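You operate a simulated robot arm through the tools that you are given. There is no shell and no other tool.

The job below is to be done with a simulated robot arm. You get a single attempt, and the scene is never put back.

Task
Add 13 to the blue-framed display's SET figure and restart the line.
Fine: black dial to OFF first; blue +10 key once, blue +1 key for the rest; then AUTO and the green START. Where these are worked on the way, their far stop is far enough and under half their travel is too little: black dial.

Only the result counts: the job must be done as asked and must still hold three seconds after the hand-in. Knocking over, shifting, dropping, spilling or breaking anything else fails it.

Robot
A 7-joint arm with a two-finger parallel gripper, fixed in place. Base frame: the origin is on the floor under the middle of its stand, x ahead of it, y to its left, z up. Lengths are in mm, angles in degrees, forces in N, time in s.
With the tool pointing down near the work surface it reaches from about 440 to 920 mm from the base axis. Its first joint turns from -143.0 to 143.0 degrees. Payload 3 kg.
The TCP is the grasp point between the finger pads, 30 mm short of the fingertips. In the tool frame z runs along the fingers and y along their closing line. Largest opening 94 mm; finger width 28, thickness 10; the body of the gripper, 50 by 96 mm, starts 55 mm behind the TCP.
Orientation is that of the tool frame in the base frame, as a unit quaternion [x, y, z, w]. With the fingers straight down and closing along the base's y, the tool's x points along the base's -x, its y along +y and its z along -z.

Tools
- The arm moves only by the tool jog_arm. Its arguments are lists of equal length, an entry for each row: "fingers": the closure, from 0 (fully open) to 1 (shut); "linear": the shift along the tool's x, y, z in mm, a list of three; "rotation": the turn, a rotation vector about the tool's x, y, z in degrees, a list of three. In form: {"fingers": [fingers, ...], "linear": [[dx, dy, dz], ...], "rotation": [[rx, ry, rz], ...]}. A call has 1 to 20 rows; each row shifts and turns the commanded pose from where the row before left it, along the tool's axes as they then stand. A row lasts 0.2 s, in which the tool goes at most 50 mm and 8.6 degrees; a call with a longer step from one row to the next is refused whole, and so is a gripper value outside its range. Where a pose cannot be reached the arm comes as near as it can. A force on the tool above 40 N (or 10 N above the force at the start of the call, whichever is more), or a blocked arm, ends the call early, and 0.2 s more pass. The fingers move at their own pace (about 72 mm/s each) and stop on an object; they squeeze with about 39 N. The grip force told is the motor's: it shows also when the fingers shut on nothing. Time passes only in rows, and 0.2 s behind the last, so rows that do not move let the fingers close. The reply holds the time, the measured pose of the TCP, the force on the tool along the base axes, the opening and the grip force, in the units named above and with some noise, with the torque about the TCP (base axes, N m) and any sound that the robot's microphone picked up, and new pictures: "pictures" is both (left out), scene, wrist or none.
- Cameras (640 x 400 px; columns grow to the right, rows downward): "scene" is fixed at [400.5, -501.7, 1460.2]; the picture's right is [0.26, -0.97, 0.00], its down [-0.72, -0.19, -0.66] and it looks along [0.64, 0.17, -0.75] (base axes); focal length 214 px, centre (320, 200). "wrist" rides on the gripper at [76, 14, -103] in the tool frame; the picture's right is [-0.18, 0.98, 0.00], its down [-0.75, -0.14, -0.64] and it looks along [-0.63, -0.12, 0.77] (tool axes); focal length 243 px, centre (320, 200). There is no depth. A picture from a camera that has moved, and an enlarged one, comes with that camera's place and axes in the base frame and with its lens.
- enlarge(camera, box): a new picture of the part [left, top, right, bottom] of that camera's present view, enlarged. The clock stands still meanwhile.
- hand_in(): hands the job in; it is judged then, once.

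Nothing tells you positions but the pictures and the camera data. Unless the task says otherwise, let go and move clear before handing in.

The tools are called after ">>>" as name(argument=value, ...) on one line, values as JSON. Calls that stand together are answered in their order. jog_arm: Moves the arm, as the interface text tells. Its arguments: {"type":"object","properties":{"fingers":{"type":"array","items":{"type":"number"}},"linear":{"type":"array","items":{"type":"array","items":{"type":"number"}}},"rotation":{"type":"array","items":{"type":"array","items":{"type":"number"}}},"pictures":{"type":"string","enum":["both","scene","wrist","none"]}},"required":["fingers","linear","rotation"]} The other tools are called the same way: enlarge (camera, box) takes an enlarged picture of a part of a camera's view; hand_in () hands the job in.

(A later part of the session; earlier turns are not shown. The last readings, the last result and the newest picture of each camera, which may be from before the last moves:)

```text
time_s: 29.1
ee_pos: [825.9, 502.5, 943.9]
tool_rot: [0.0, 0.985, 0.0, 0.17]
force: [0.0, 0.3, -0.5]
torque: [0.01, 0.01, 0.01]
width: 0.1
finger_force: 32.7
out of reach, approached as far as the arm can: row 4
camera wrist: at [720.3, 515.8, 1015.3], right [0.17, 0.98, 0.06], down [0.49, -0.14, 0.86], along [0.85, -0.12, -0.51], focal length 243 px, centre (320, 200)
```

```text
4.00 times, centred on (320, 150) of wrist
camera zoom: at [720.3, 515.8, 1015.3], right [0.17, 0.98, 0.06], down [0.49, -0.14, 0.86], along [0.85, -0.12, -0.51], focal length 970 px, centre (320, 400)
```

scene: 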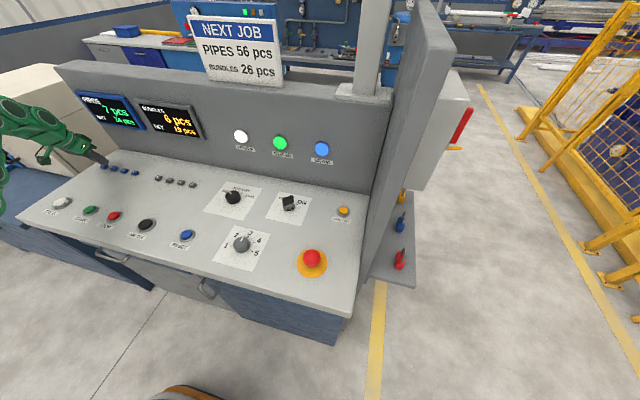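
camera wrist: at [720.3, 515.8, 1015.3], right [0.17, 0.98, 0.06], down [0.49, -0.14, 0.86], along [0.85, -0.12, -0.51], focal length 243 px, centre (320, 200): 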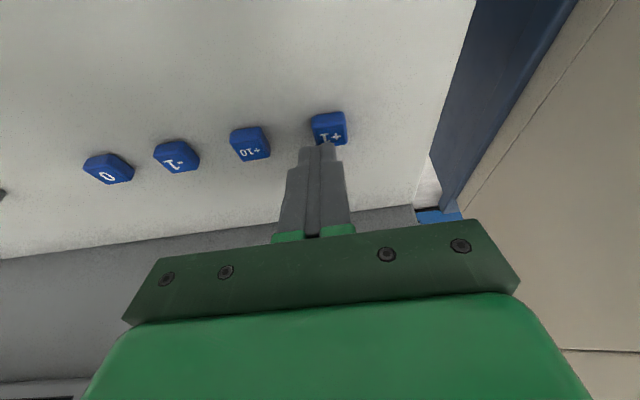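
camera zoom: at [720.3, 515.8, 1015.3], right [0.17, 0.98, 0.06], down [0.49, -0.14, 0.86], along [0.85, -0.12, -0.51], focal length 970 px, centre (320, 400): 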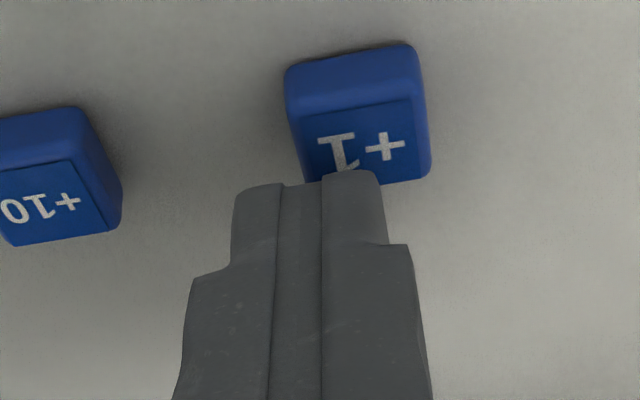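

SET still reads 34. The arm can't quite reach +1 at this tilt, stopping about 7 mm short in y. I'll lift a little and increase the tilt to 30°, then line up again.

>>> jog_arm(fingers=[1, 1, 1, 1, 1], linear=[[-5.13, 0, -14.1], [0, 0, 0], [0, 0, 0], [0, 0, 0], [0, 0, 0]], rotation=[[0, 0, 0], [0, -5, 0], [0, -5, 0], [0, 0, 0], [0, 0, 0]])

>>> enlarge(camera="wrist", box=[240, 70, 400, 170])

```text
time_s: 30.3
ee_pos: [826.9, 500.9, 959.1]
tool_rot: [0.0, 0.967, 0.0, 0.256]
force: [-0.3, 0.7, 0.1]
torque: [0.03, -0.02, -0.02]
width: 0.1
finger_force: 32.7
camera wrist: at [708.3, 515.3, 1010.3], right [0.16, 0.98, 0.09], down [0.34, -0.14, 0.93], along [0.93, -0.12, -0.35], focal length 243 px, centre (320, 200)
```

scene: 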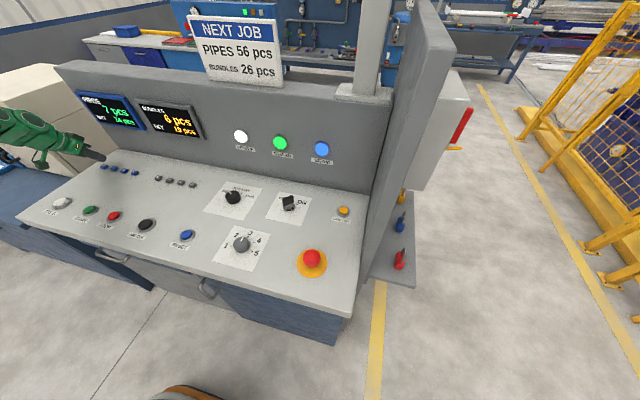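
wrist: 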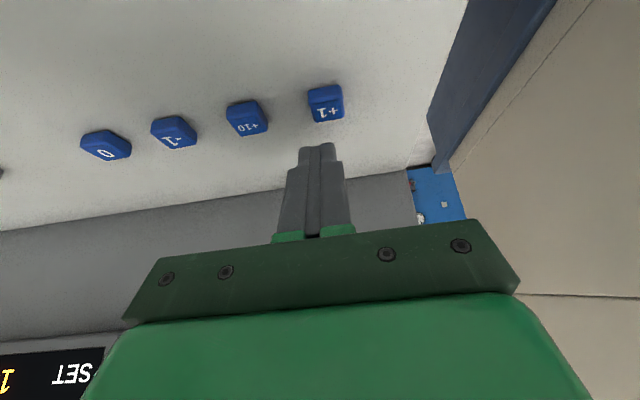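

```text
4.00 times, centred on (320, 120) of wrist
camera zoom: at [708.3, 515.3, 1010.3], right [0.16, 0.98, 0.09], down [0.34, -0.14, 0.93], along [0.93, -0.12, -0.35], focal length 970 px, centre (320, 520)
```

zoom: 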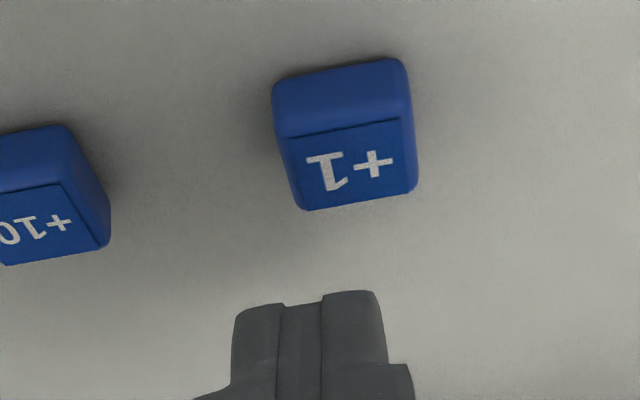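

At 30° tilt the wrist view puts +1 at about (828, 509.5). I'll move over it and hover a few mm above.

>>> jog_arm(fingers=[1, 1, 1], linear=[[4, 8.6, 0], [6.7, 0, 8.9], [0, 0, 0]], rotation=[[0, 0, 0], [0, 0, 0], [0, 0, 0]])

>>> enlarge(camera="wrist", box=[240, 100, 400, 200])

>>> enlarge(camera="scene", box=[70, 90, 198, 190])

```text
time_s: 31.1
ee_pos: [819.8, 508.1, 946.0]
tool_rot: [0.0, 0.967, 0.0, 0.255]
force: [-0.3, 0.7, -0.3]
torque: [-0.03, 0.02, -0.02]
width: 0.0
finger_force: 33.2
camera wrist: at [702.7, 523.1, 997.1], right [0.16, 0.98, 0.09], down [0.34, -0.14, 0.93], along [0.93, -0.12, -0.35], focal length 243 px, centre (320, 200)
```

scene: 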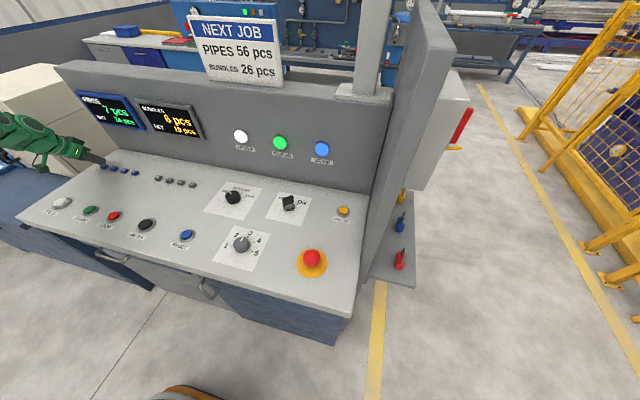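
wrist: 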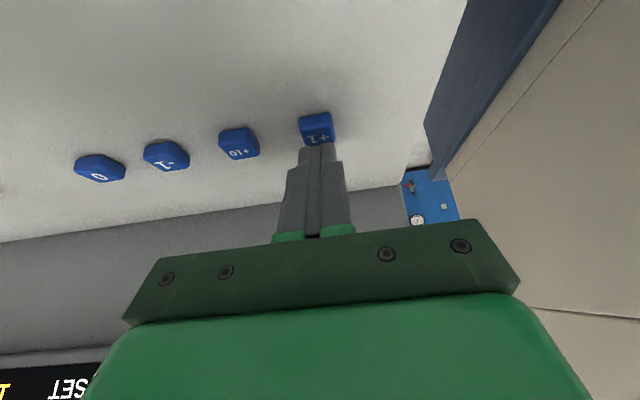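

```text
4.00 times, centred on (320, 150) of wrist
camera zoom: at [702.7, 523.1, 997.1], right [0.16, 0.98, 0.09], down [0.34, -0.14, 0.93], along [0.93, -0.12, -0.35], focal length 970 px, centre (320, 400)
```

zoom: 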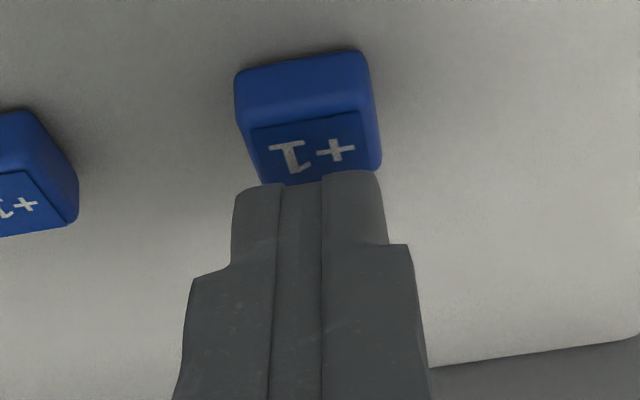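

```text
4.00 times, centred on (134, 140) of scene
camera zoom: at [400.5, -501.7, 1460.2], right [0.26, -0.97, 0.0], down [-0.72, -0.19, -0.66], along [0.64, 0.17, -0.75], focal length 858 px, centre (1064, 440)
```

zoom: 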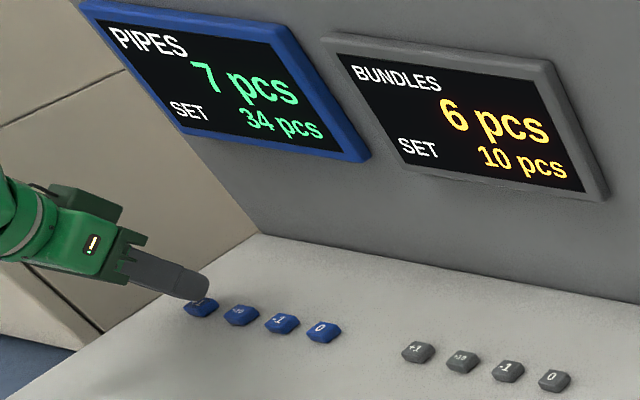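

It's aligned over +1. I'll press down in small steps.

>>> jog_arm(fingers=[1, 1, 1, 1, 1, 1, 1], linear=[[0.74, 0, 1.3], [0.74, 0, 1.3], [0.74, 0, 1.3], [0.74, 0, 1.3], [0.74, 0, 1.3], [0.5, 0, 0.87], [0, 0, 0]], rotation=[[0, 0, 0], [0, 0, 0], [0, 0, 0], [0, 0, 0], [0, 0, 0], [0, 0, 0], [0, 0, 0]], pictures="scene")

>>> enlarge(camera="scene", box=[70, 90, 198, 190])

```text
time_s: 32.7
ee_pos: [819.9, 508.4, 939.2]
tool_rot: [0.0, 0.967, 0.001, 0.257]
force: [2.7, 2.1, 16.5]
torque: [0.05, -0.12, -0.04]
width: 0.3
finger_force: 32.7
heard: click
```

scene: 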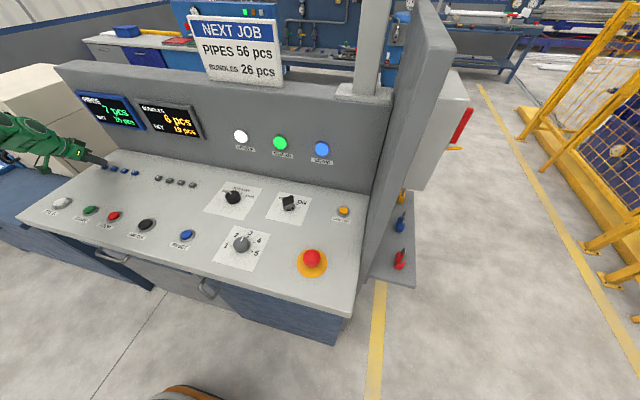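

```text
4.00 times, centred on (134, 140) of scene
camera zoom: at [400.5, -501.7, 1460.2], right [0.26, -0.97, 0.0], down [-0.72, -0.19, -0.66], along [0.64, 0.17, -0.75], focal length 858 px, centre (1064, 440)
```

zoom: 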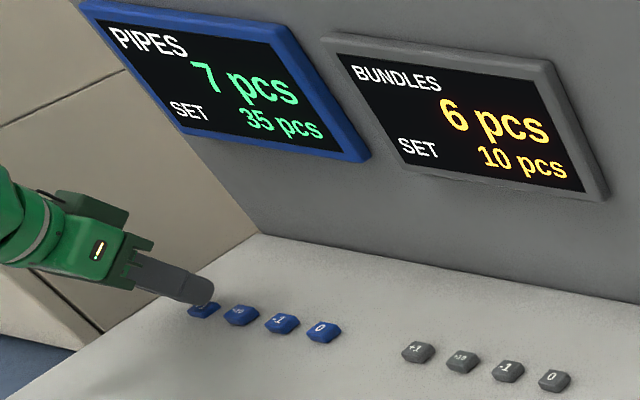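

SET reads 35. I'll lift fully so the key releases, then press again.

>>> jog_arm(fingers=[1, 1, 1, 1], linear=[[-2.1, 0, -3.7], [-2.1, 0, -3.67], [0, 0, 0], [0, 0, 0]], rotation=[[0, 0, 0], [0, 0, 0], [0, 0, 0], [0, 0, 0]], pictures="none")

>>> enlarge(camera="scene", box=[70, 90, 198, 190])

```text
time_s: 33.7
ee_pos: [821.6, 509.2, 946.9]
tool_rot: [0.0, 0.967, 0.0, 0.255]
force: [0.0, 0.6, 0.0]
torque: [0.02, 0.0, 0.0]
width: 0.0
finger_force: 33.2
```

```text
4.00 times, centred on (134, 140) of scene
camera zoom: at [400.5, -501.7, 1460.2], right [0.26, -0.97, 0.0], down [-0.72, -0.19, -0.66], along [0.64, 0.17, -0.75], focal length 858 px, centre (1064, 440)
```

zoom: 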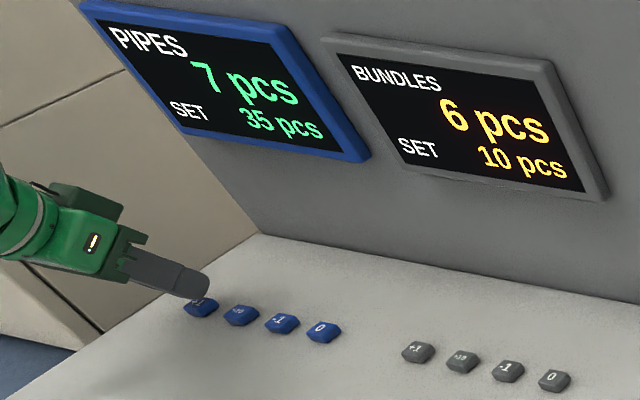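

The key has released and SET holds at 35. This is the second +1 press.

>>> jog_arm(fingers=[1, 1, 1, 1, 1, 1, 1], linear=[[0.74, 0, 1.3], [0.74, 0, 1.3], [0.74, 0, 1.3], [0.74, 0, 1.3], [0.74, 0, 1.3], [0.5, 0, 0.87], [0, 0, 0]], rotation=[[0, 0, 0], [0, 0, 0], [0, 0, 0], [0, 0, 0], [0, 0, 0], [0, 0, 0], [0, 0, 0]], pictures="none")

>>> enlarge(camera="scene", box=[70, 90, 198, 190])

```text
time_s: 35.3
ee_pos: [820.2, 509.9, 938.8]
tool_rot: [0.0, 0.967, 0.0, 0.256]
force: [1.9, -2.8, 13.4]
torque: [-0.07, -0.06, -0.01]
width: 0.0
finger_force: 33.0
heard: click
```

```text
4.00 times, centred on (134, 140) of scene
camera zoom: at [400.5, -501.7, 1460.2], right [0.26, -0.97, 0.0], down [-0.72, -0.19, -0.66], along [0.64, 0.17, -0.75], focal length 858 px, centre (1064, 440)
```

zoom: 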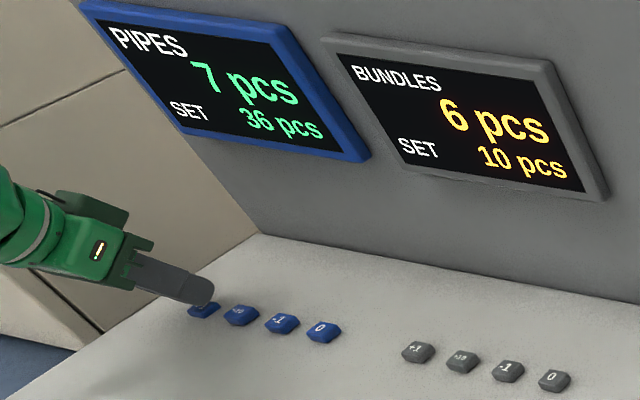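

SET reads 36. I'll lift and check before the last press.

>>> jog_arm(fingers=[1, 1, 1, 1], linear=[[-2.1, 0, -3.7], [-2.1, 0, -3.67], [0, 0, 0], [0, 0, 0]], rotation=[[0, 0, 0], [0, 0, 0], [0, 0, 0], [0, 0, 0]], pictures="none")

>>> enlarge(camera="scene", box=[70, 90, 198, 190])

```text
time_s: 36.3
ee_pos: [819.7, 507.8, 947.8]
tool_rot: [0.0, 0.967, 0.0, 0.256]
force: [-0.3, 1.2, -0.3]
torque: [-0.03, 0.0, -0.04]
width: 0.0
finger_force: 33.0
```

```text
4.00 times, centred on (134, 140) of scene
camera zoom: at [400.5, -501.7, 1460.2], right [0.26, -0.97, 0.0], down [-0.72, -0.19, -0.66], along [0.64, 0.17, -0.75], focal length 858 px, centre (1064, 440)
```

zoom: 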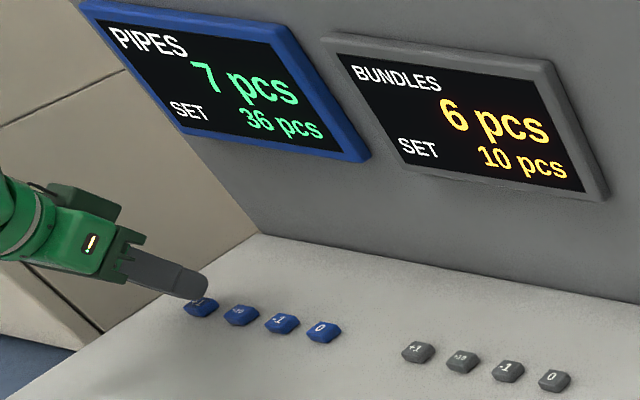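

SET holds at 36, so this is the third and last +1 press.

>>> jog_arm(fingers=[1, 1, 1, 1, 1, 1, 1], linear=[[0.74, 0, 1.3], [0.74, 0, 1.3], [0.74, 0, 1.3], [0.74, 0, 1.3], [0.74, 0, 1.3], [0.5, 0, 0.87], [0, 0, 0]], rotation=[[0, 0, 0], [0, 0, 0], [0, 0, 0], [0, 0, 0], [0, 0, 0], [0, 0, 0], [0, 0, 0]], pictures="none")

>>> enlarge(camera="scene", box=[70, 90, 198, 190])

```text
time_s: 37.9
ee_pos: [820.5, 509.1, 939.2]
tool_rot: [-0.001, 0.967, 0.001, 0.256]
force: [-4.5, 1.7, 17.8]
torque: [0.04, 0.1, -0.05]
width: 0.0
finger_force: 33.1
heard: click
```

```text
4.00 times, centred on (134, 140) of scene
camera zoom: at [400.5, -501.7, 1460.2], right [0.26, -0.97, 0.0], down [-0.72, -0.19, -0.66], along [0.64, 0.17, -0.75], focal length 858 px, centre (1064, 440)
```

zoom: 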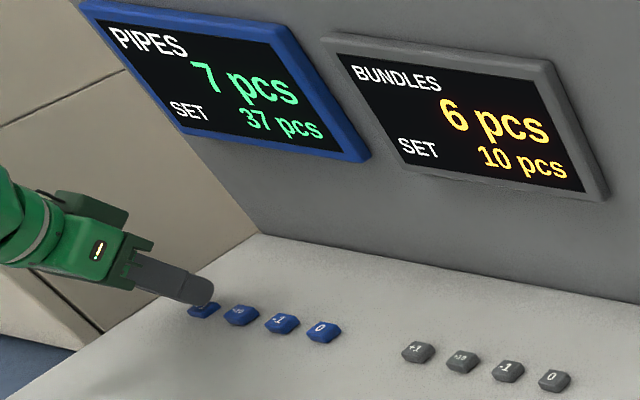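

SET now reads 37. I'll lift off, back away from the keys and straighten the tool.

>>> jog_arm(fingers=[1, 1, 1, 1, 1, 1, 1, 1, 1, 1, 1, 1], linear=[[-6.2, 0, -10.8], [-12.4, 0, -21.7], [-12.4, 0, -21.7], [-12.4, 0, -21.7], [31.9, 0, -18.2], [31.9, 0, -18.2], [31.9, 0, -18.2], [0, 0, 0], [0, 0, 0], [0, 0, 0], [0, 0, 0], [0, 0, 0]], rotation=[[0, 0, 0], [0, 0, 0], [0, 0, 0], [0, 0, 0], [0, 0, 0], [0, 0, 0], [0, 0, 0], [0, 7.42, 0], [0, 7.42, 0], [0, 7.42, 0], [0, 7.42, 0], [0, 0, 0]], pictures="scene")

>>> enlarge(camera="scene", box=[70, 90, 198, 190])

```text
time_s: 40.5
ee_pos: [709.4, 507.3, 1024.8]
tool_rot: [0.0, 1.0, 0.0, -0.001]
force: [-0.5, -0.2, 0.0]
torque: [-0.01, 0.01, 0.01]
width: 0.1
finger_force: 32.8
```

scene: 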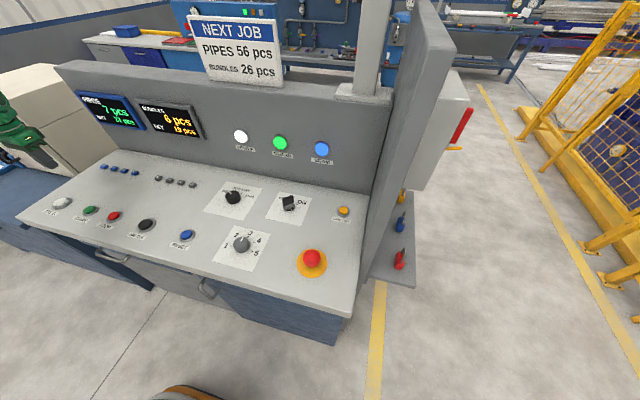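

```text
4.00 times, centred on (134, 140) of scene
camera zoom: at [400.5, -501.7, 1460.2], right [0.26, -0.97, 0.0], down [-0.72, -0.19, -0.66], along [0.64, 0.17, -0.75], focal length 858 px, centre (1064, 440)
```

zoom: 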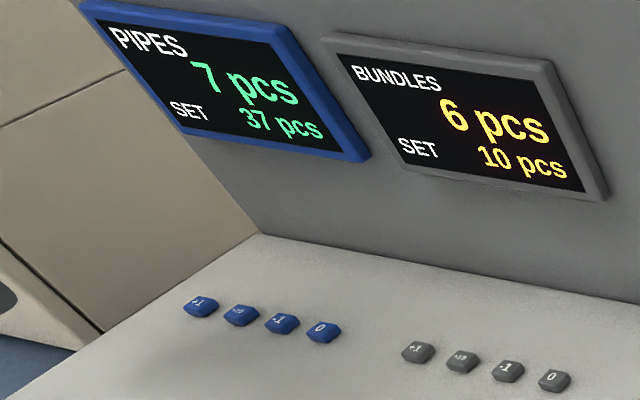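

SET 37 holds. Next I'll go back over the black dial, opening the fingers and turning the gripper to -60° so I can turn it to AUTO.

>>> jog_arm(fingers=[1, 0.8, 0.5, 0.2, 0, 0, 0, 0, 0, 0, 0, 0, 0, 0, 0, 0, 0, 0, 0, 0], linear=[[-7.43, -45.2, 1.1], [-7.43, -45.2, 1.1], [-7.43, -45.2, 1.1], [-7.43, -45.2, 1.1], [-7.43, -45.2, 1.1], [-7.43, -45.2, 1.1], [-7.43, -45.2, 1.1], [-7.43, -45.2, 1.1], [-7.43, -45.2, 1.1], [-7.43, -45.2, 1.1], [-7.43, -45.2, 1.1], [-7.43, -45.2, 1.1], [-7.43, -45.2, 1.1], [0, 0, 0], [0, 0, 0], [0, 0, 0], [0, 0, 0], [0, 0, 0], [0, 0, 0], [0, 0, 0]], rotation=[[0, 0, 0], [0, 0, 0], [0, 0, 0], [0, 0, 0], [0, 0, 0], [0, 0, 0], [0, 0, 0], [0, 0, 0], [0, 0, 0], [0, 0, 0], [0, 0, 0], [0, 0, 0], [0, 0, 0], [0, 0, -8.5], [0, 0, -8.5], [0, 0, -8.5], [0, 0, -8.5], [0, 0, -8.5], [0, 0, -8.5], [0, 0, -8.5]])

>>> enlarge(camera="wrist", box=[256, 80, 384, 160])

```text
time_s: 44.7
ee_pos: [805.6, -78.5, 1009.9]
tool_rot: [-0.498, 0.867, 0.0, 0.0]
force: [0.5, 0.0, 0.5]
torque: [0.0, 0.0, -0.04]
width: 94.2
finger_force: 0.0
camera wrist: at [756.3, -136.9, 1113.1], right [-0.76, 0.66, 0.0], down [0.5, 0.58, 0.64], along [0.42, 0.48, -0.77], focal length 243 px, centre (320, 200)
```

scene: 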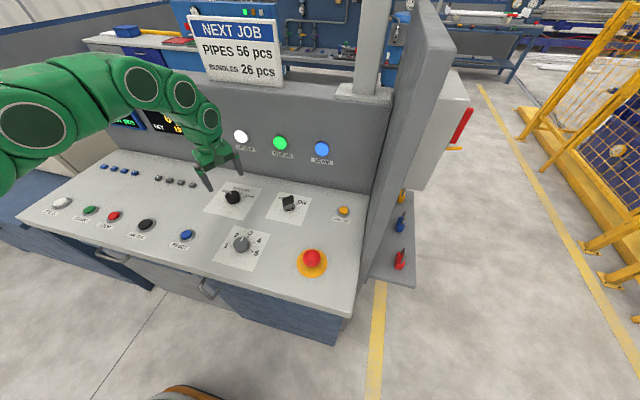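
wrist: 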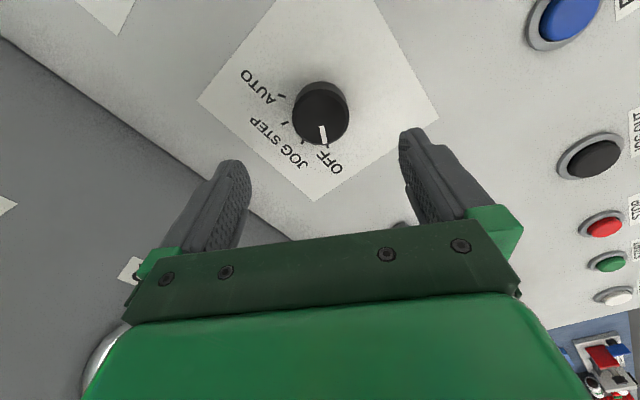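

```text
5.00 times, centred on (320, 120) of wrist
camera zoom: at [756.3, -136.9, 1113.1], right [-0.76, 0.66, 0.0], down [0.5, 0.58, 0.64], along [0.42, 0.48, -0.77], focal length 1213 px, centre (320, 600)
```

zoom: 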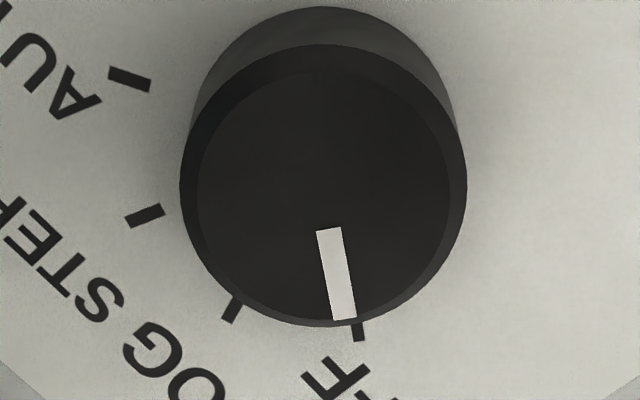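

The dial's centre is at about (806, -80.5), so the TCP is about 2 mm off. I'll correct that and descend around it with the fingers open.

>>> jog_arm(fingers=[0, 0, 0, 0, 0, 0, 0], linear=[[1.2, -1.2, 10], [0, 0, 15], [0, 0, 15], [0, 0, 15], [0, 0, 14], [0, 0, 10], [0, 0, 0]], rotation=[[0, 0, 0], [0, 0, 0], [0, 0, 0], [0, 0, 0], [0, 0, 0], [0, 0, 0], [0, 0, 0]])

```text
time_s: 46.3
ee_pos: [806.3, -81.3, 933.0]
tool_rot: [-0.496, 0.868, 0.001, -0.001]
force: [0.4, -0.6, -0.9]
torque: [0.01, -0.02, 0.01]
width: 94.1
finger_force: 0.1
camera wrist: at [755.6, -139.4, 1034.2], right [-0.75, 0.66, 0.0], down [0.51, 0.58, 0.64], along [0.42, 0.48, -0.77], focal length 243 px, centre (320, 200)
```

scene: 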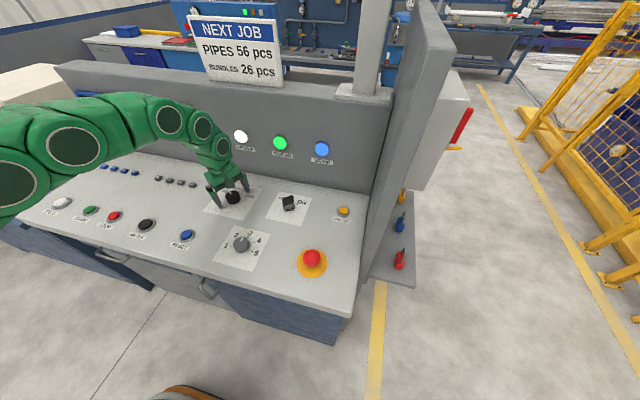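
wrist: 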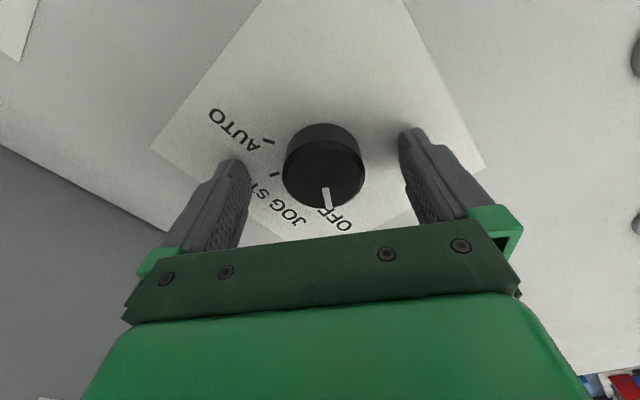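

The dial is centred between the fingers. I'm closing on it.

>>> jog_arm(fingers=[0.3, 0.45, 0.6, 0.6], linear=[[0, 0, 0], [0, 0, 0], [0, 0, 0], [0, 0, 0]], rotation=[[0, 0, 0], [0, 0, 0], [0, 0, 0], [0, 0, 0]], pictures="none")

```text
time_s: 47.3
ee_pos: [806.9, -79.5, 931.5]
tool_rot: [-0.496, 0.868, 0.001, 0.0]
force: [-14.8, 12.5, 2.7]
torque: [0.12, 0.27, 0.02]
width: 47.9
finger_force: 9.3
```

The side force is about 19 N along tool +y, so I'll shift 1.4 mm that way and let the grip settle.

>>> jog_arm(fingers=[0.6, 0.6, 0.6, 0.6], linear=[[0, 1.0, 0], [0, 0.4, 0], [0, 0, 0], [0, 0, 0]], rotation=[[0, 0, 0], [0, 0, 0], [0, 0, 0], [0, 0, 0]], pictures="none")

```text
time_s: 48.3
ee_pos: [805.0, -79.7, 931.7]
tool_rot: [-0.496, 0.869, 0.001, -0.001]
force: [-13.7, 5.5, 1.2]
torque: [0.07, 0.18, 0.07]
width: 46.0
finger_force: 7.5
```

The grip force is only 7.5 N, so just one finger seems to be bearing. I'll shift a bit more and keep closing.

>>> jog_arm(fingers=[0.7, 0.7, 0.7], linear=[[0, 1.0, 0], [0, 0, 0], [0, 0, 0]], rotation=[[0, 0, 0], [0, 0, 0], [0, 0, 0]], pictures="wrist")

>>> enlarge(camera="wrist", box=[240, 100, 400, 200])

```text
time_s: 49.1
ee_pos: [805.4, -79.7, 931.2]
tool_rot: [-0.496, 0.869, 0.0, 0.0]
force: [4.8, -5.7, -7.5]
torque: [-0.17, -0.37, 0.09]
width: 45.2
finger_force: 45.5
camera wrist: at [754.0, -137.8, 1034.2], right [-0.75, 0.66, 0.0], down [0.5, 0.58, 0.64], along [0.42, 0.48, -0.77], focal length 243 px, centre (320, 200)
```

wrist: 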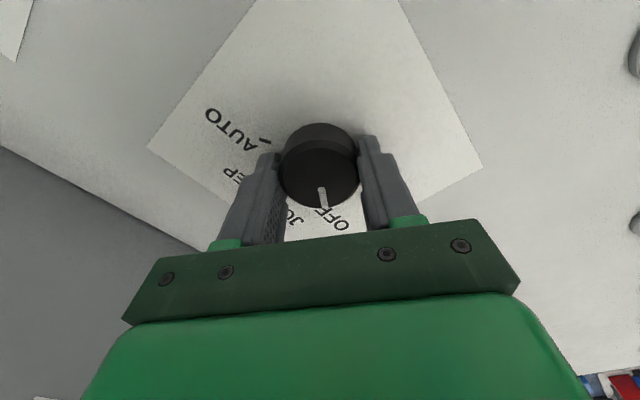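

```text
4.00 times, centred on (320, 150) of wrist
camera zoom: at [754.0, -137.8, 1034.2], right [-0.75, 0.66, 0.0], down [0.5, 0.58, 0.64], along [0.42, 0.48, -0.77], focal length 970 px, centre (320, 400)
```

zoom: 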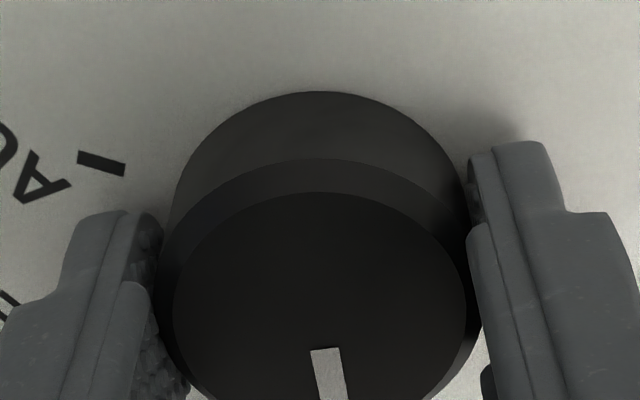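

The grip is firm now at 45 N and the side force is small. I'll turn slowly clockwise towards AUTO.

>>> jog_arm(fingers=[0.7, 0.7, 0.7, 0.7, 0.7, 0.7, 0.7, 0.7, 0.7, 0.7, 0.7, 0.7, 0.7, 0.7], linear=[[0, 0, 0], [0, 0, 0], [0, 0, 0], [0, 0, 0], [0, 0, 0], [0, 0, 0], [0, 0, 0], [0, 0, 0], [0, 0, 0], [0, 0, 0], [0, 0, 0], [0, 0, 0], [0, 0, 0], [0, 0, 0]], rotation=[[0, 0, 3], [0, 0, 3], [0, 0, 3], [0, 0, 3], [0, 0, 3], [0, 0, 3], [0, 0, 3], [0, 0, 3], [0, 0, 3], [0, 0, 3], [0, 0, 3], [0, 0, 3], [0, 0, 3], [0, 0, 0]], pictures="wrist")

```text
time_s: 52.1
ee_pos: [804.9, -80.5, 932.2]
tool_rot: [-0.177, 0.984, 0.0, -0.001]
force: [11.8, -30.8, -14.8]
torque: [-0.36, -0.19, 0.04]
width: 45.4
finger_force: 44.6
camera wrist: at [729.0, -92.8, 1034.4], right [-0.17, 0.99, 0.0], down [0.76, 0.13, 0.64], along [0.63, 0.11, -0.77], focal length 243 px, centre (320, 200)
```

wrist: 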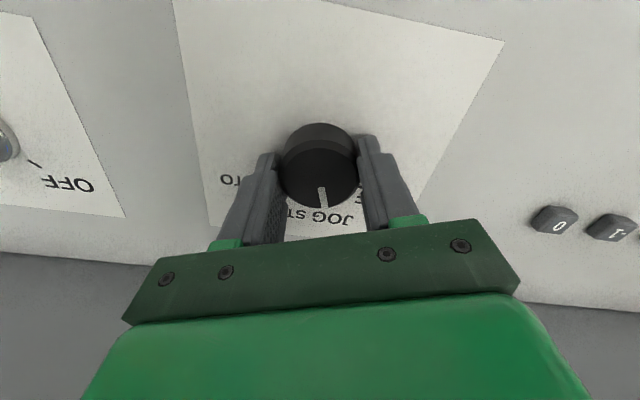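

The dial is at about +20° (JOG) and a side force has built up along -y. I'll relieve it and continue.

>>> jog_arm(fingers=[0.7, 0.7, 0.7, 0.7, 0.7, 0.7, 0.7, 0.7, 0.7, 0.7, 0.7, 0.7], linear=[[0, -1.2, 0.5], [0, -1.1, 0], [0, 0, 0], [0, 0, 0], [0, 0, 0], [0, 0, 0], [0, 0, 0], [0, 0, 0], [0, 0, 0], [0, 0, 0], [0, 0, 0], [0, 0, 0]], rotation=[[0, 0, 0], [0, 0, 0], [0, 0, 3], [0, 0, 3], [0, 0, 3], [0, 0, 3], [0, 0, 3], [0, 0, 3], [0, 0, 3], [0, 0, 3], [0, 0, 3], [0, 0, 0]], pictures="wrist")

```text
time_s: 54.7
ee_pos: [805.0, -79.3, 932.0]
tool_rot: [0.056, 0.998, -0.001, 0.001]
force: [-16.5, 23.9, 7.9]
torque: [0.52, 0.71, 0.0]
width: 45.2
finger_force: 44.8
camera wrist: at [731.3, -57.1, 1034.3], right [0.29, 0.96, 0.0], down [0.73, -0.23, 0.64], along [0.61, -0.19, -0.77], focal length 243 px, centre (320, 200)
```

wrist: 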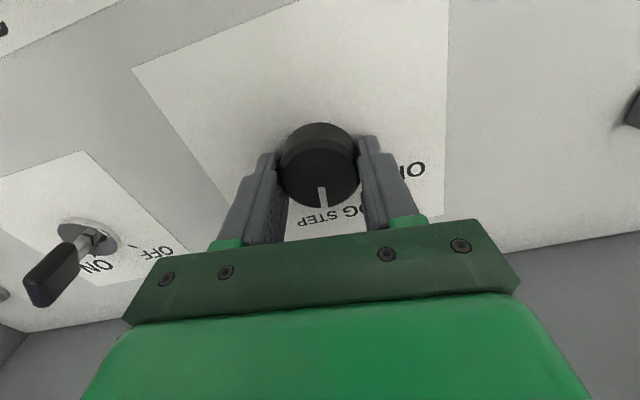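

The dial is at about -6°. I'll relieve the forces again and continue the remaining 54° or so in stages.

>>> jog_arm(fingers=[0.7, 0.7, 0.7, 0.7, 0.7, 0.7, 0.7, 0.7, 0.7, 0.7, 0.7, 0.7], linear=[[0.7, 0.9, -0.3], [0.5, 0.7, 0], [0, 0, 0], [0, 0, 0], [0, 0, 0], [0, 0, 0], [0, 0, 0], [0, 0, 0], [0, 0, 0], [0, 0, 0], [0, 0, 0], [0, 0, 0]], rotation=[[0, 0, 0], [0, 0, 0], [0, 0, 3], [0, 0, 3], [0, 0, 3], [0, 0, 3], [0, 0, 3], [0, 0, 3], [0, 0, 3], [0, 0, 3], [0, 0, 3], [0, 0, 0]], pictures="wrist")

```text
time_s: 57.3
ee_pos: [805.3, -80.1, 932.0]
tool_rot: [0.289, 0.957, 0.0, 0.0]
force: [33.9, -12.9, -8.8]
torque: [-0.32, -1.1, 0.02]
width: 45.3
finger_force: 45.1
camera wrist: at [749.6, -26.0, 1034.3], right [0.7, 0.72, 0.0], down [0.55, -0.53, 0.64], along [0.46, -0.45, -0.77], focal length 243 px, centre (320, 200)
```

wrist: 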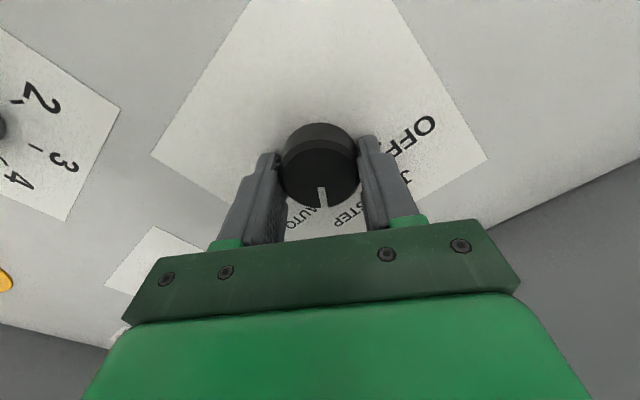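

The dial is at about -34°. I'll relieve the force and turn the last 27° to AUTO.

>>> jog_arm(fingers=[0.7, 0.7, 0.7, 0.7, 0.7, 0.7, 0.7, 0.7, 0.7, 0.7, 0.7, 0.7], linear=[[-1.1, 0.3, 0.3], [-1.0, 0.2, 0], [0, 0, 0], [0, 0, 0], [0, 0, 0], [0, 0, 0], [0, 0, 0], [0, 0, 0], [0, 0, 0], [0, 0, 0], [0, 0, 0], [0, 0, 0]], rotation=[[0, 0, 0], [0, 0, 0], [0, 0, 3], [0, 0, 3], [0, 0, 3], [0, 0, 3], [0, 0, 3], [0, 0, 3], [0, 0, 3], [0, 0, 3], [0, 0, 3], [0, 0, 0]], pictures="wrist")

```text
time_s: 58.4
ee_pos: [804.9, -80.3, 932.2]
tool_rot: [0.351, 0.936, -0.001, -0.004]
force: [-3.4, -1.7, 8.3]
torque: [0.49, -0.04, 0.01]
width: 45.3
finger_force: 45.0
stopped in row 5: the force on the tool passed its limit at 49 N (the readings are from after the stop); the commanded pose is now the measured one
camera wrist: at [758.0, -19.3, 1034.7], right [0.78, 0.62, -0.01], down [0.48, -0.6, 0.64], along [0.39, -0.5, -0.77], focal length 243 px, centre (320, 200)
```

wrist: 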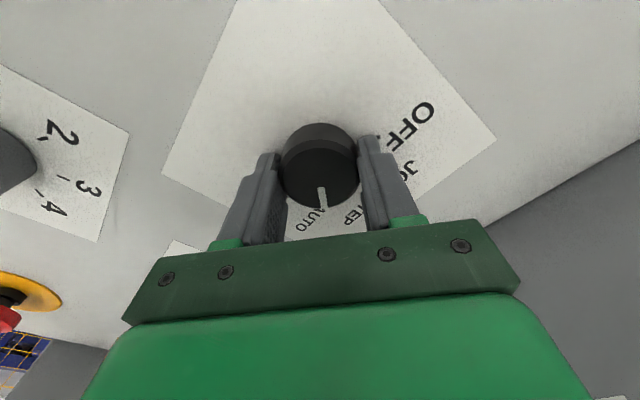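

The stop reset the forces and the dial is at about -41°. I'll turn the remaining 20° slowly.

>>> jog_arm(fingers=[0.7, 0.7, 0.7, 0.7, 0.7, 0.7, 0.7, 0.7, 0.7], linear=[[0, 0, 0], [0, 0, 0], [0, 0, 0], [0, 0, 0], [0, 0, 0], [0, 0, 0], [0, 0, 0], [0, 0, 0], [0, 0, 0]], rotation=[[0, 0, 2.6], [0, 0, 2.6], [0, 0, 2.6], [0, 0, 2.6], [0, 0, 2.6], [0, 0, 2.6], [0, 0, 2.6], [0, 0, 2.3], [0, 0, 0]], pictures="wrist")

```text
time_s: 60.4
ee_pos: [806.8, -80.9, 931.8]
tool_rot: [0.511, 0.859, -0.002, -0.003]
force: [-10.3, -16.1, 6.8]
torque: [-0.4, -0.67, 0.68]
width: 45.5
finger_force: 45.2
camera wrist: at [782.8, -7.4, 1033.9], right [0.95, 0.3, -0.01], down [0.24, -0.73, 0.64], along [0.19, -0.61, -0.77], focal length 243 px, centre (320, 200)
```

wrist: 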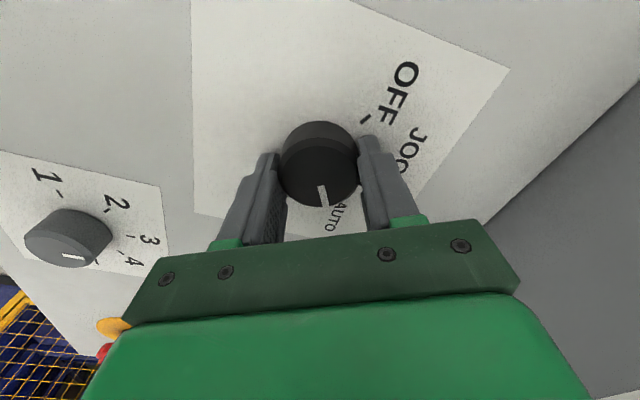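

Torque about z has risen to 0.68 N m, which means the dial is against its AUTO stop. I'll release, rise and check the pointer.

>>> jog_arm(fingers=[0.4, 0, 0, 0, 0, 0, 0], linear=[[0, 0, 0], [0, 0, 0], [0, 0, 0], [0, 0, -20], [0, 0, -30], [0, 0, -30], [0, 0, 0]], rotation=[[0, 0, 0], [0, 0, 0], [0, 0, 0], [0, 0, 0], [0, 0, 0], [0, 0, 0], [0, 0, 0]])

>>> enlarge(camera="wrist", box=[240, 70, 400, 170])

>>> enlarge(camera="scene", box=[200, 170, 280, 220])

```text
time_s: 62.0
ee_pos: [806.7, -79.1, 1011.4]
tool_rot: [0.512, 0.859, -0.002, -0.003]
force: [-0.6, 0.0, -0.3]
torque: [0.02, -0.01, 0.0]
width: 94.1
finger_force: 0.2
camera wrist: at [783.7, -5.8, 1114.4], right [0.95, 0.31, -0.01], down [0.24, -0.73, 0.64], along [0.19, -0.61, -0.77], focal length 243 px, centre (320, 200)
```

scene: 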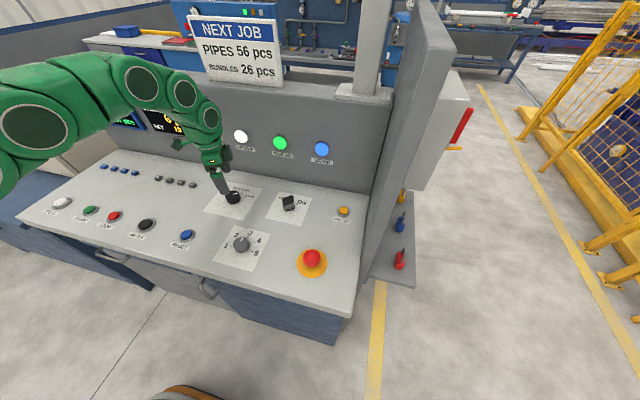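
wrist: 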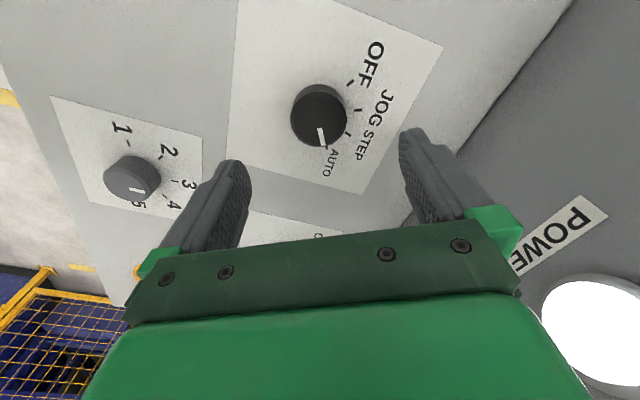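

```text
4.00 times, centred on (320, 120) of wrist
camera zoom: at [783.7, -5.8, 1114.4], right [0.95, 0.31, -0.01], down [0.24, -0.73, 0.64], along [0.19, -0.61, -0.77], focal length 970 px, centre (320, 520)
```

zoom: 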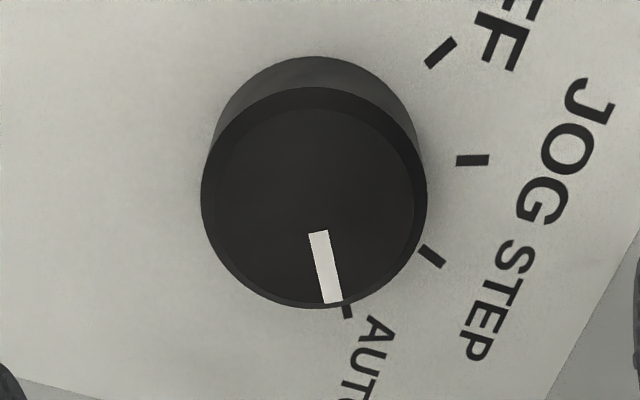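

```text
8.00 times, centred on (240, 195) of scene
camera zoom: at [400.5, -501.7, 1460.2], right [0.26, -0.97, 0.0], down [-0.72, -0.19, -0.66], along [0.64, 0.17, -0.75], focal length 1716 px, centre (960, 240)
```

zoom: 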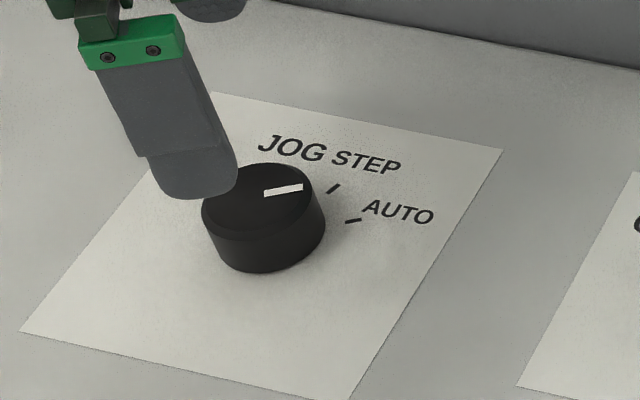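

The dial is at AUTO. I'll rise, straighten the gripper, close the fingers and move towards START at about (632, 354).

>>> jog_arm(fingers=[0, 0, 0, 0, 0, 0, 0, 0, 0.2, 0.5, 0.8, 1, 1, 1, 1, 1, 1, 1, 1], linear=[[0, 0, -8], [0, 0, -8], [0, 0, -8], [0, 0, -8], [0, 0, -8], [0, 0, -8], [0, 0, -8], [0, 0, -4], [17.5, 43.3, 0], [17.5, 43.3, 0], [17.5, 43.3, 0], [17.5, 43.3, 0], [17.5, 43.3, 0], [17.5, 43.3, 0], [17.5, 43.3, 0], [17.5, 43.3, 0], [17.5, 43.3, 0], [17.5, 43.3, 0], [0, 0, 0]], rotation=[[0, 0, -7.69], [0, 0, -7.69], [0, 0, -7.69], [0, 0, -7.69], [0, 0, -7.69], [0, 0, -7.69], [0, 0, -7.69], [0, 0, -7.69], [0, 0, 0], [0, 0, 0], [0, 0, 0], [0, 0, 0], [0, 0, 0], [0, 0, 0], [0, 0, 0], [0, 0, 0], [0, 0, 0], [0, 0, 0], [0, 0, 0]])

>>> enlarge(camera="wrist", box=[240, 60, 400, 160])

>>> enlarge(camera="scene", box=[40, 150, 168, 230])

```text
time_s: 66.0
ee_pos: [633.8, 353.7, 1072.3]
tool_rot: [0.001, 1.0, 0.0, -0.004]
force: [-0.2, 0.1, -0.7]
torque: [-0.02, -0.01, -0.03]
width: 0.0
finger_force: 33.1
camera wrist: at [558.2, 367.6, 1175.0], right [0.19, 0.98, 0.0], down [0.76, -0.14, 0.64], along [0.62, -0.12, -0.77], focal length 243 px, centre (320, 200)
```

scene: 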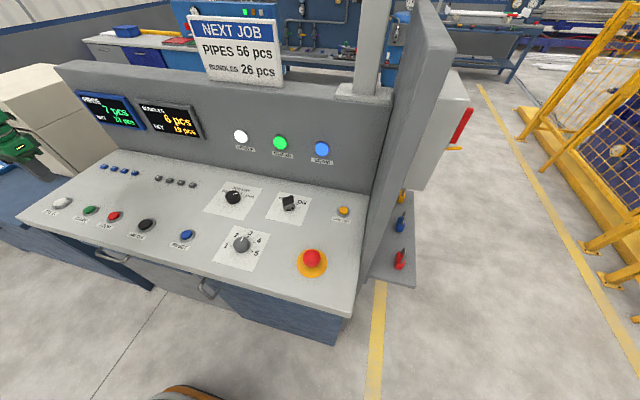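
wrist: 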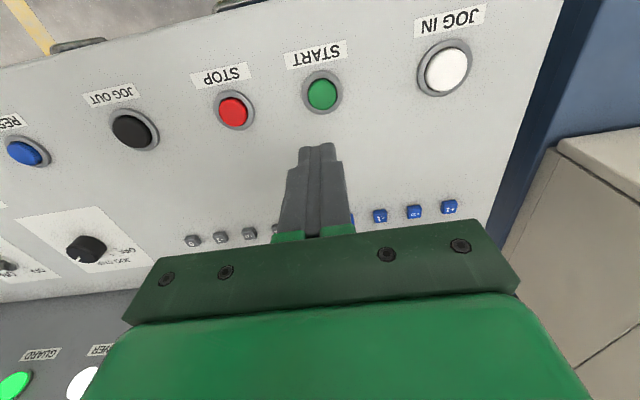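

```text
4.00 times, centred on (320, 110) of wrist
camera zoom: at [558.2, 367.6, 1175.0], right [0.19, 0.98, 0.0], down [0.76, -0.14, 0.64], along [0.62, -0.12, -0.77], focal length 970 px, centre (320, 560)
```

zoom: 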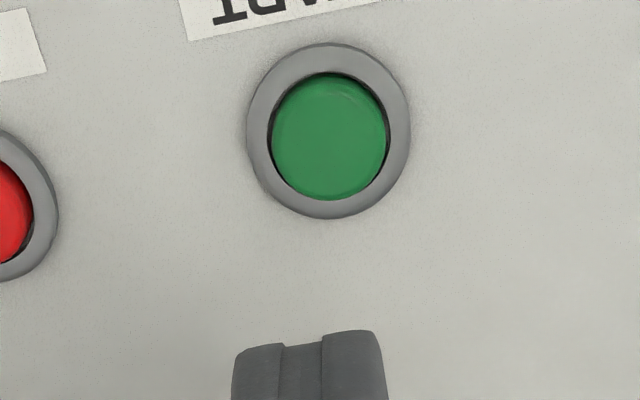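

```text
5.00 times, centred on (104, 190) of scene
camera zoom: at [400.5, -501.7, 1460.2], right [0.26, -0.97, 0.0], down [-0.72, -0.19, -0.66], along [0.64, 0.17, -0.75], focal length 1072 px, centre (1400, 250)
```

zoom: 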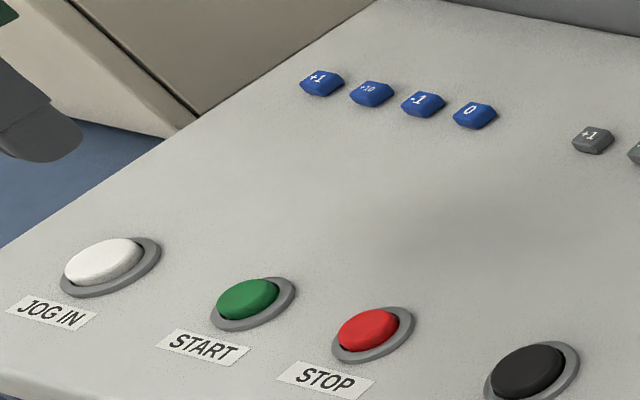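

START's cap is at about (632, 355, 907) and 30 mm across. I'll centre on it and descend to about 8 mm above.

>>> jog_arm(fingers=[1, 1, 1, 1, 1, 1], linear=[[1.3, 1.3, 35], [0, 0, 35], [0, 0, 30], [0, 0, 17], [0, 0, 10], [0, 0, 0]], rotation=[[0, 0, 0], [0, 0, 0], [0, 0, 0], [0, 0, 0], [0, 0, 0], [0, 0, 0]])

>>> enlarge(camera="scene", box=[40, 150, 168, 230])

>>> enlarge(camera="wrist", box=[240, 100, 400, 200])

```text
time_s: 67.4
ee_pos: [630.7, 355.0, 943.9]
tool_rot: [0.001, 1.0, 0.0, -0.003]
force: [-0.7, -0.2, 0.6]
torque: [0.0, -0.01, 0.0]
width: 0.1
finger_force: 32.9
camera wrist: at [554.2, 368.8, 1047.1], right [0.18, 0.98, 0.0], down [0.76, -0.14, 0.64], along [0.62, -0.12, -0.77], focal length 243 px, centre (320, 200)
```

scene: 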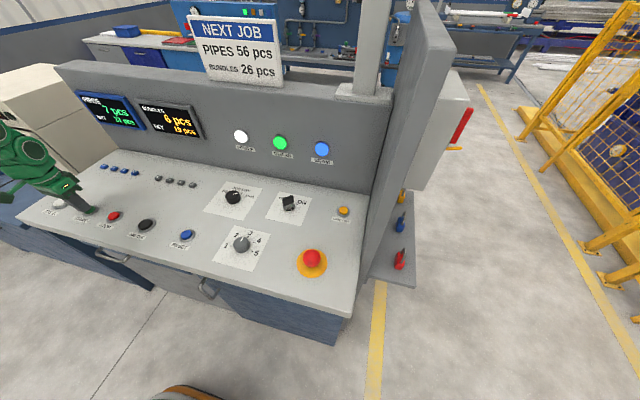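
wrist: 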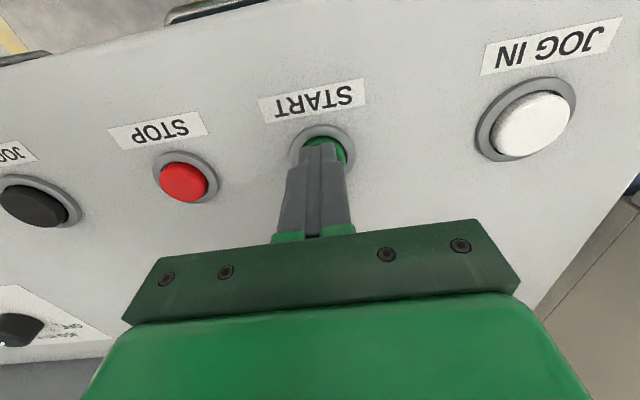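

```text
5.00 times, centred on (104, 190) of scene
camera zoom: at [400.5, -501.7, 1460.2], right [0.26, -0.97, 0.0], down [-0.72, -0.19, -0.66], along [0.64, 0.17, -0.75], focal length 1072 px, centre (1400, 250)
```

zoom: 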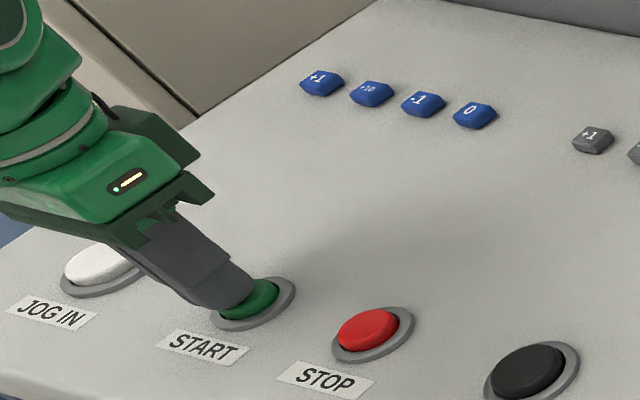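

```text
4.00 times, centred on (320, 150) of wrist
camera zoom: at [554.2, 368.8, 1047.1], right [0.18, 0.98, 0.0], down [0.76, -0.14, 0.64], along [0.62, -0.12, -0.77], focal length 970 px, centre (320, 400)
```

zoom: 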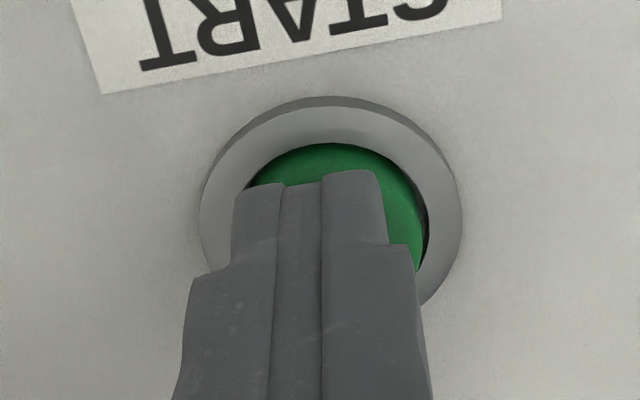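

The tip is nearly centred over START. I'll nudge it 1.2 mm in y and press slowly.

>>> jog_arm(fingers=[1, 1, 1, 1, 1, 1, 1], linear=[[0, 1.2, 1.5], [0, 0, 1.5], [0, 0, 1.5], [0, 0, 1.5], [0, 0, 1.5], [0, 0, 1.5], [0, 0, 0]], rotation=[[0, 0, 0], [0, 0, 0], [0, 0, 0], [0, 0, 0], [0, 0, 0], [0, 0, 0], [0, 0, 0]], pictures="scene")

>>> enlarge(camera="scene", box=[70, 90, 198, 190])

```text
time_s: 69.0
ee_pos: [629.1, 355.8, 938.7]
tool_rot: [0.001, 1.0, 0.001, -0.003]
force: [1.2, -4.0, 14.6]
torque: [-0.16, -0.11, -0.06]
width: 0.1
finger_force: 33.3
heard: click
```

scene: 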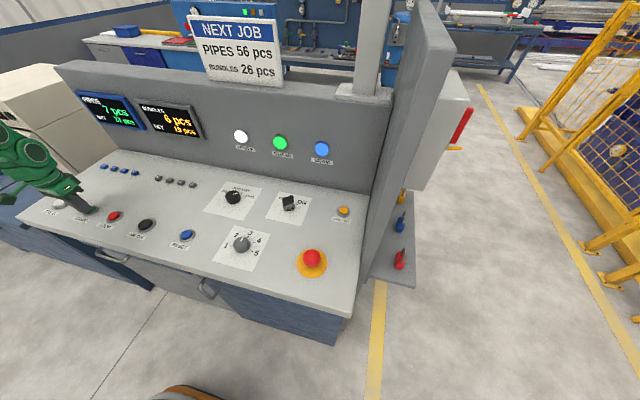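

```text
4.00 times, centred on (134, 140) of scene
camera zoom: at [400.5, -501.7, 1460.2], right [0.26, -0.97, 0.0], down [-0.72, -0.19, -0.66], along [0.64, 0.17, -0.75], focal length 858 px, centre (1064, 440)
```

zoom: 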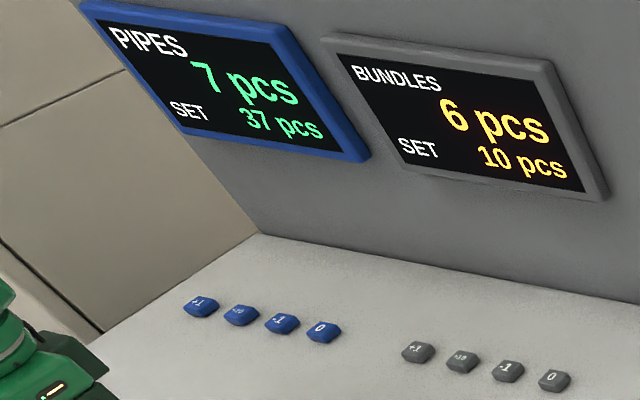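

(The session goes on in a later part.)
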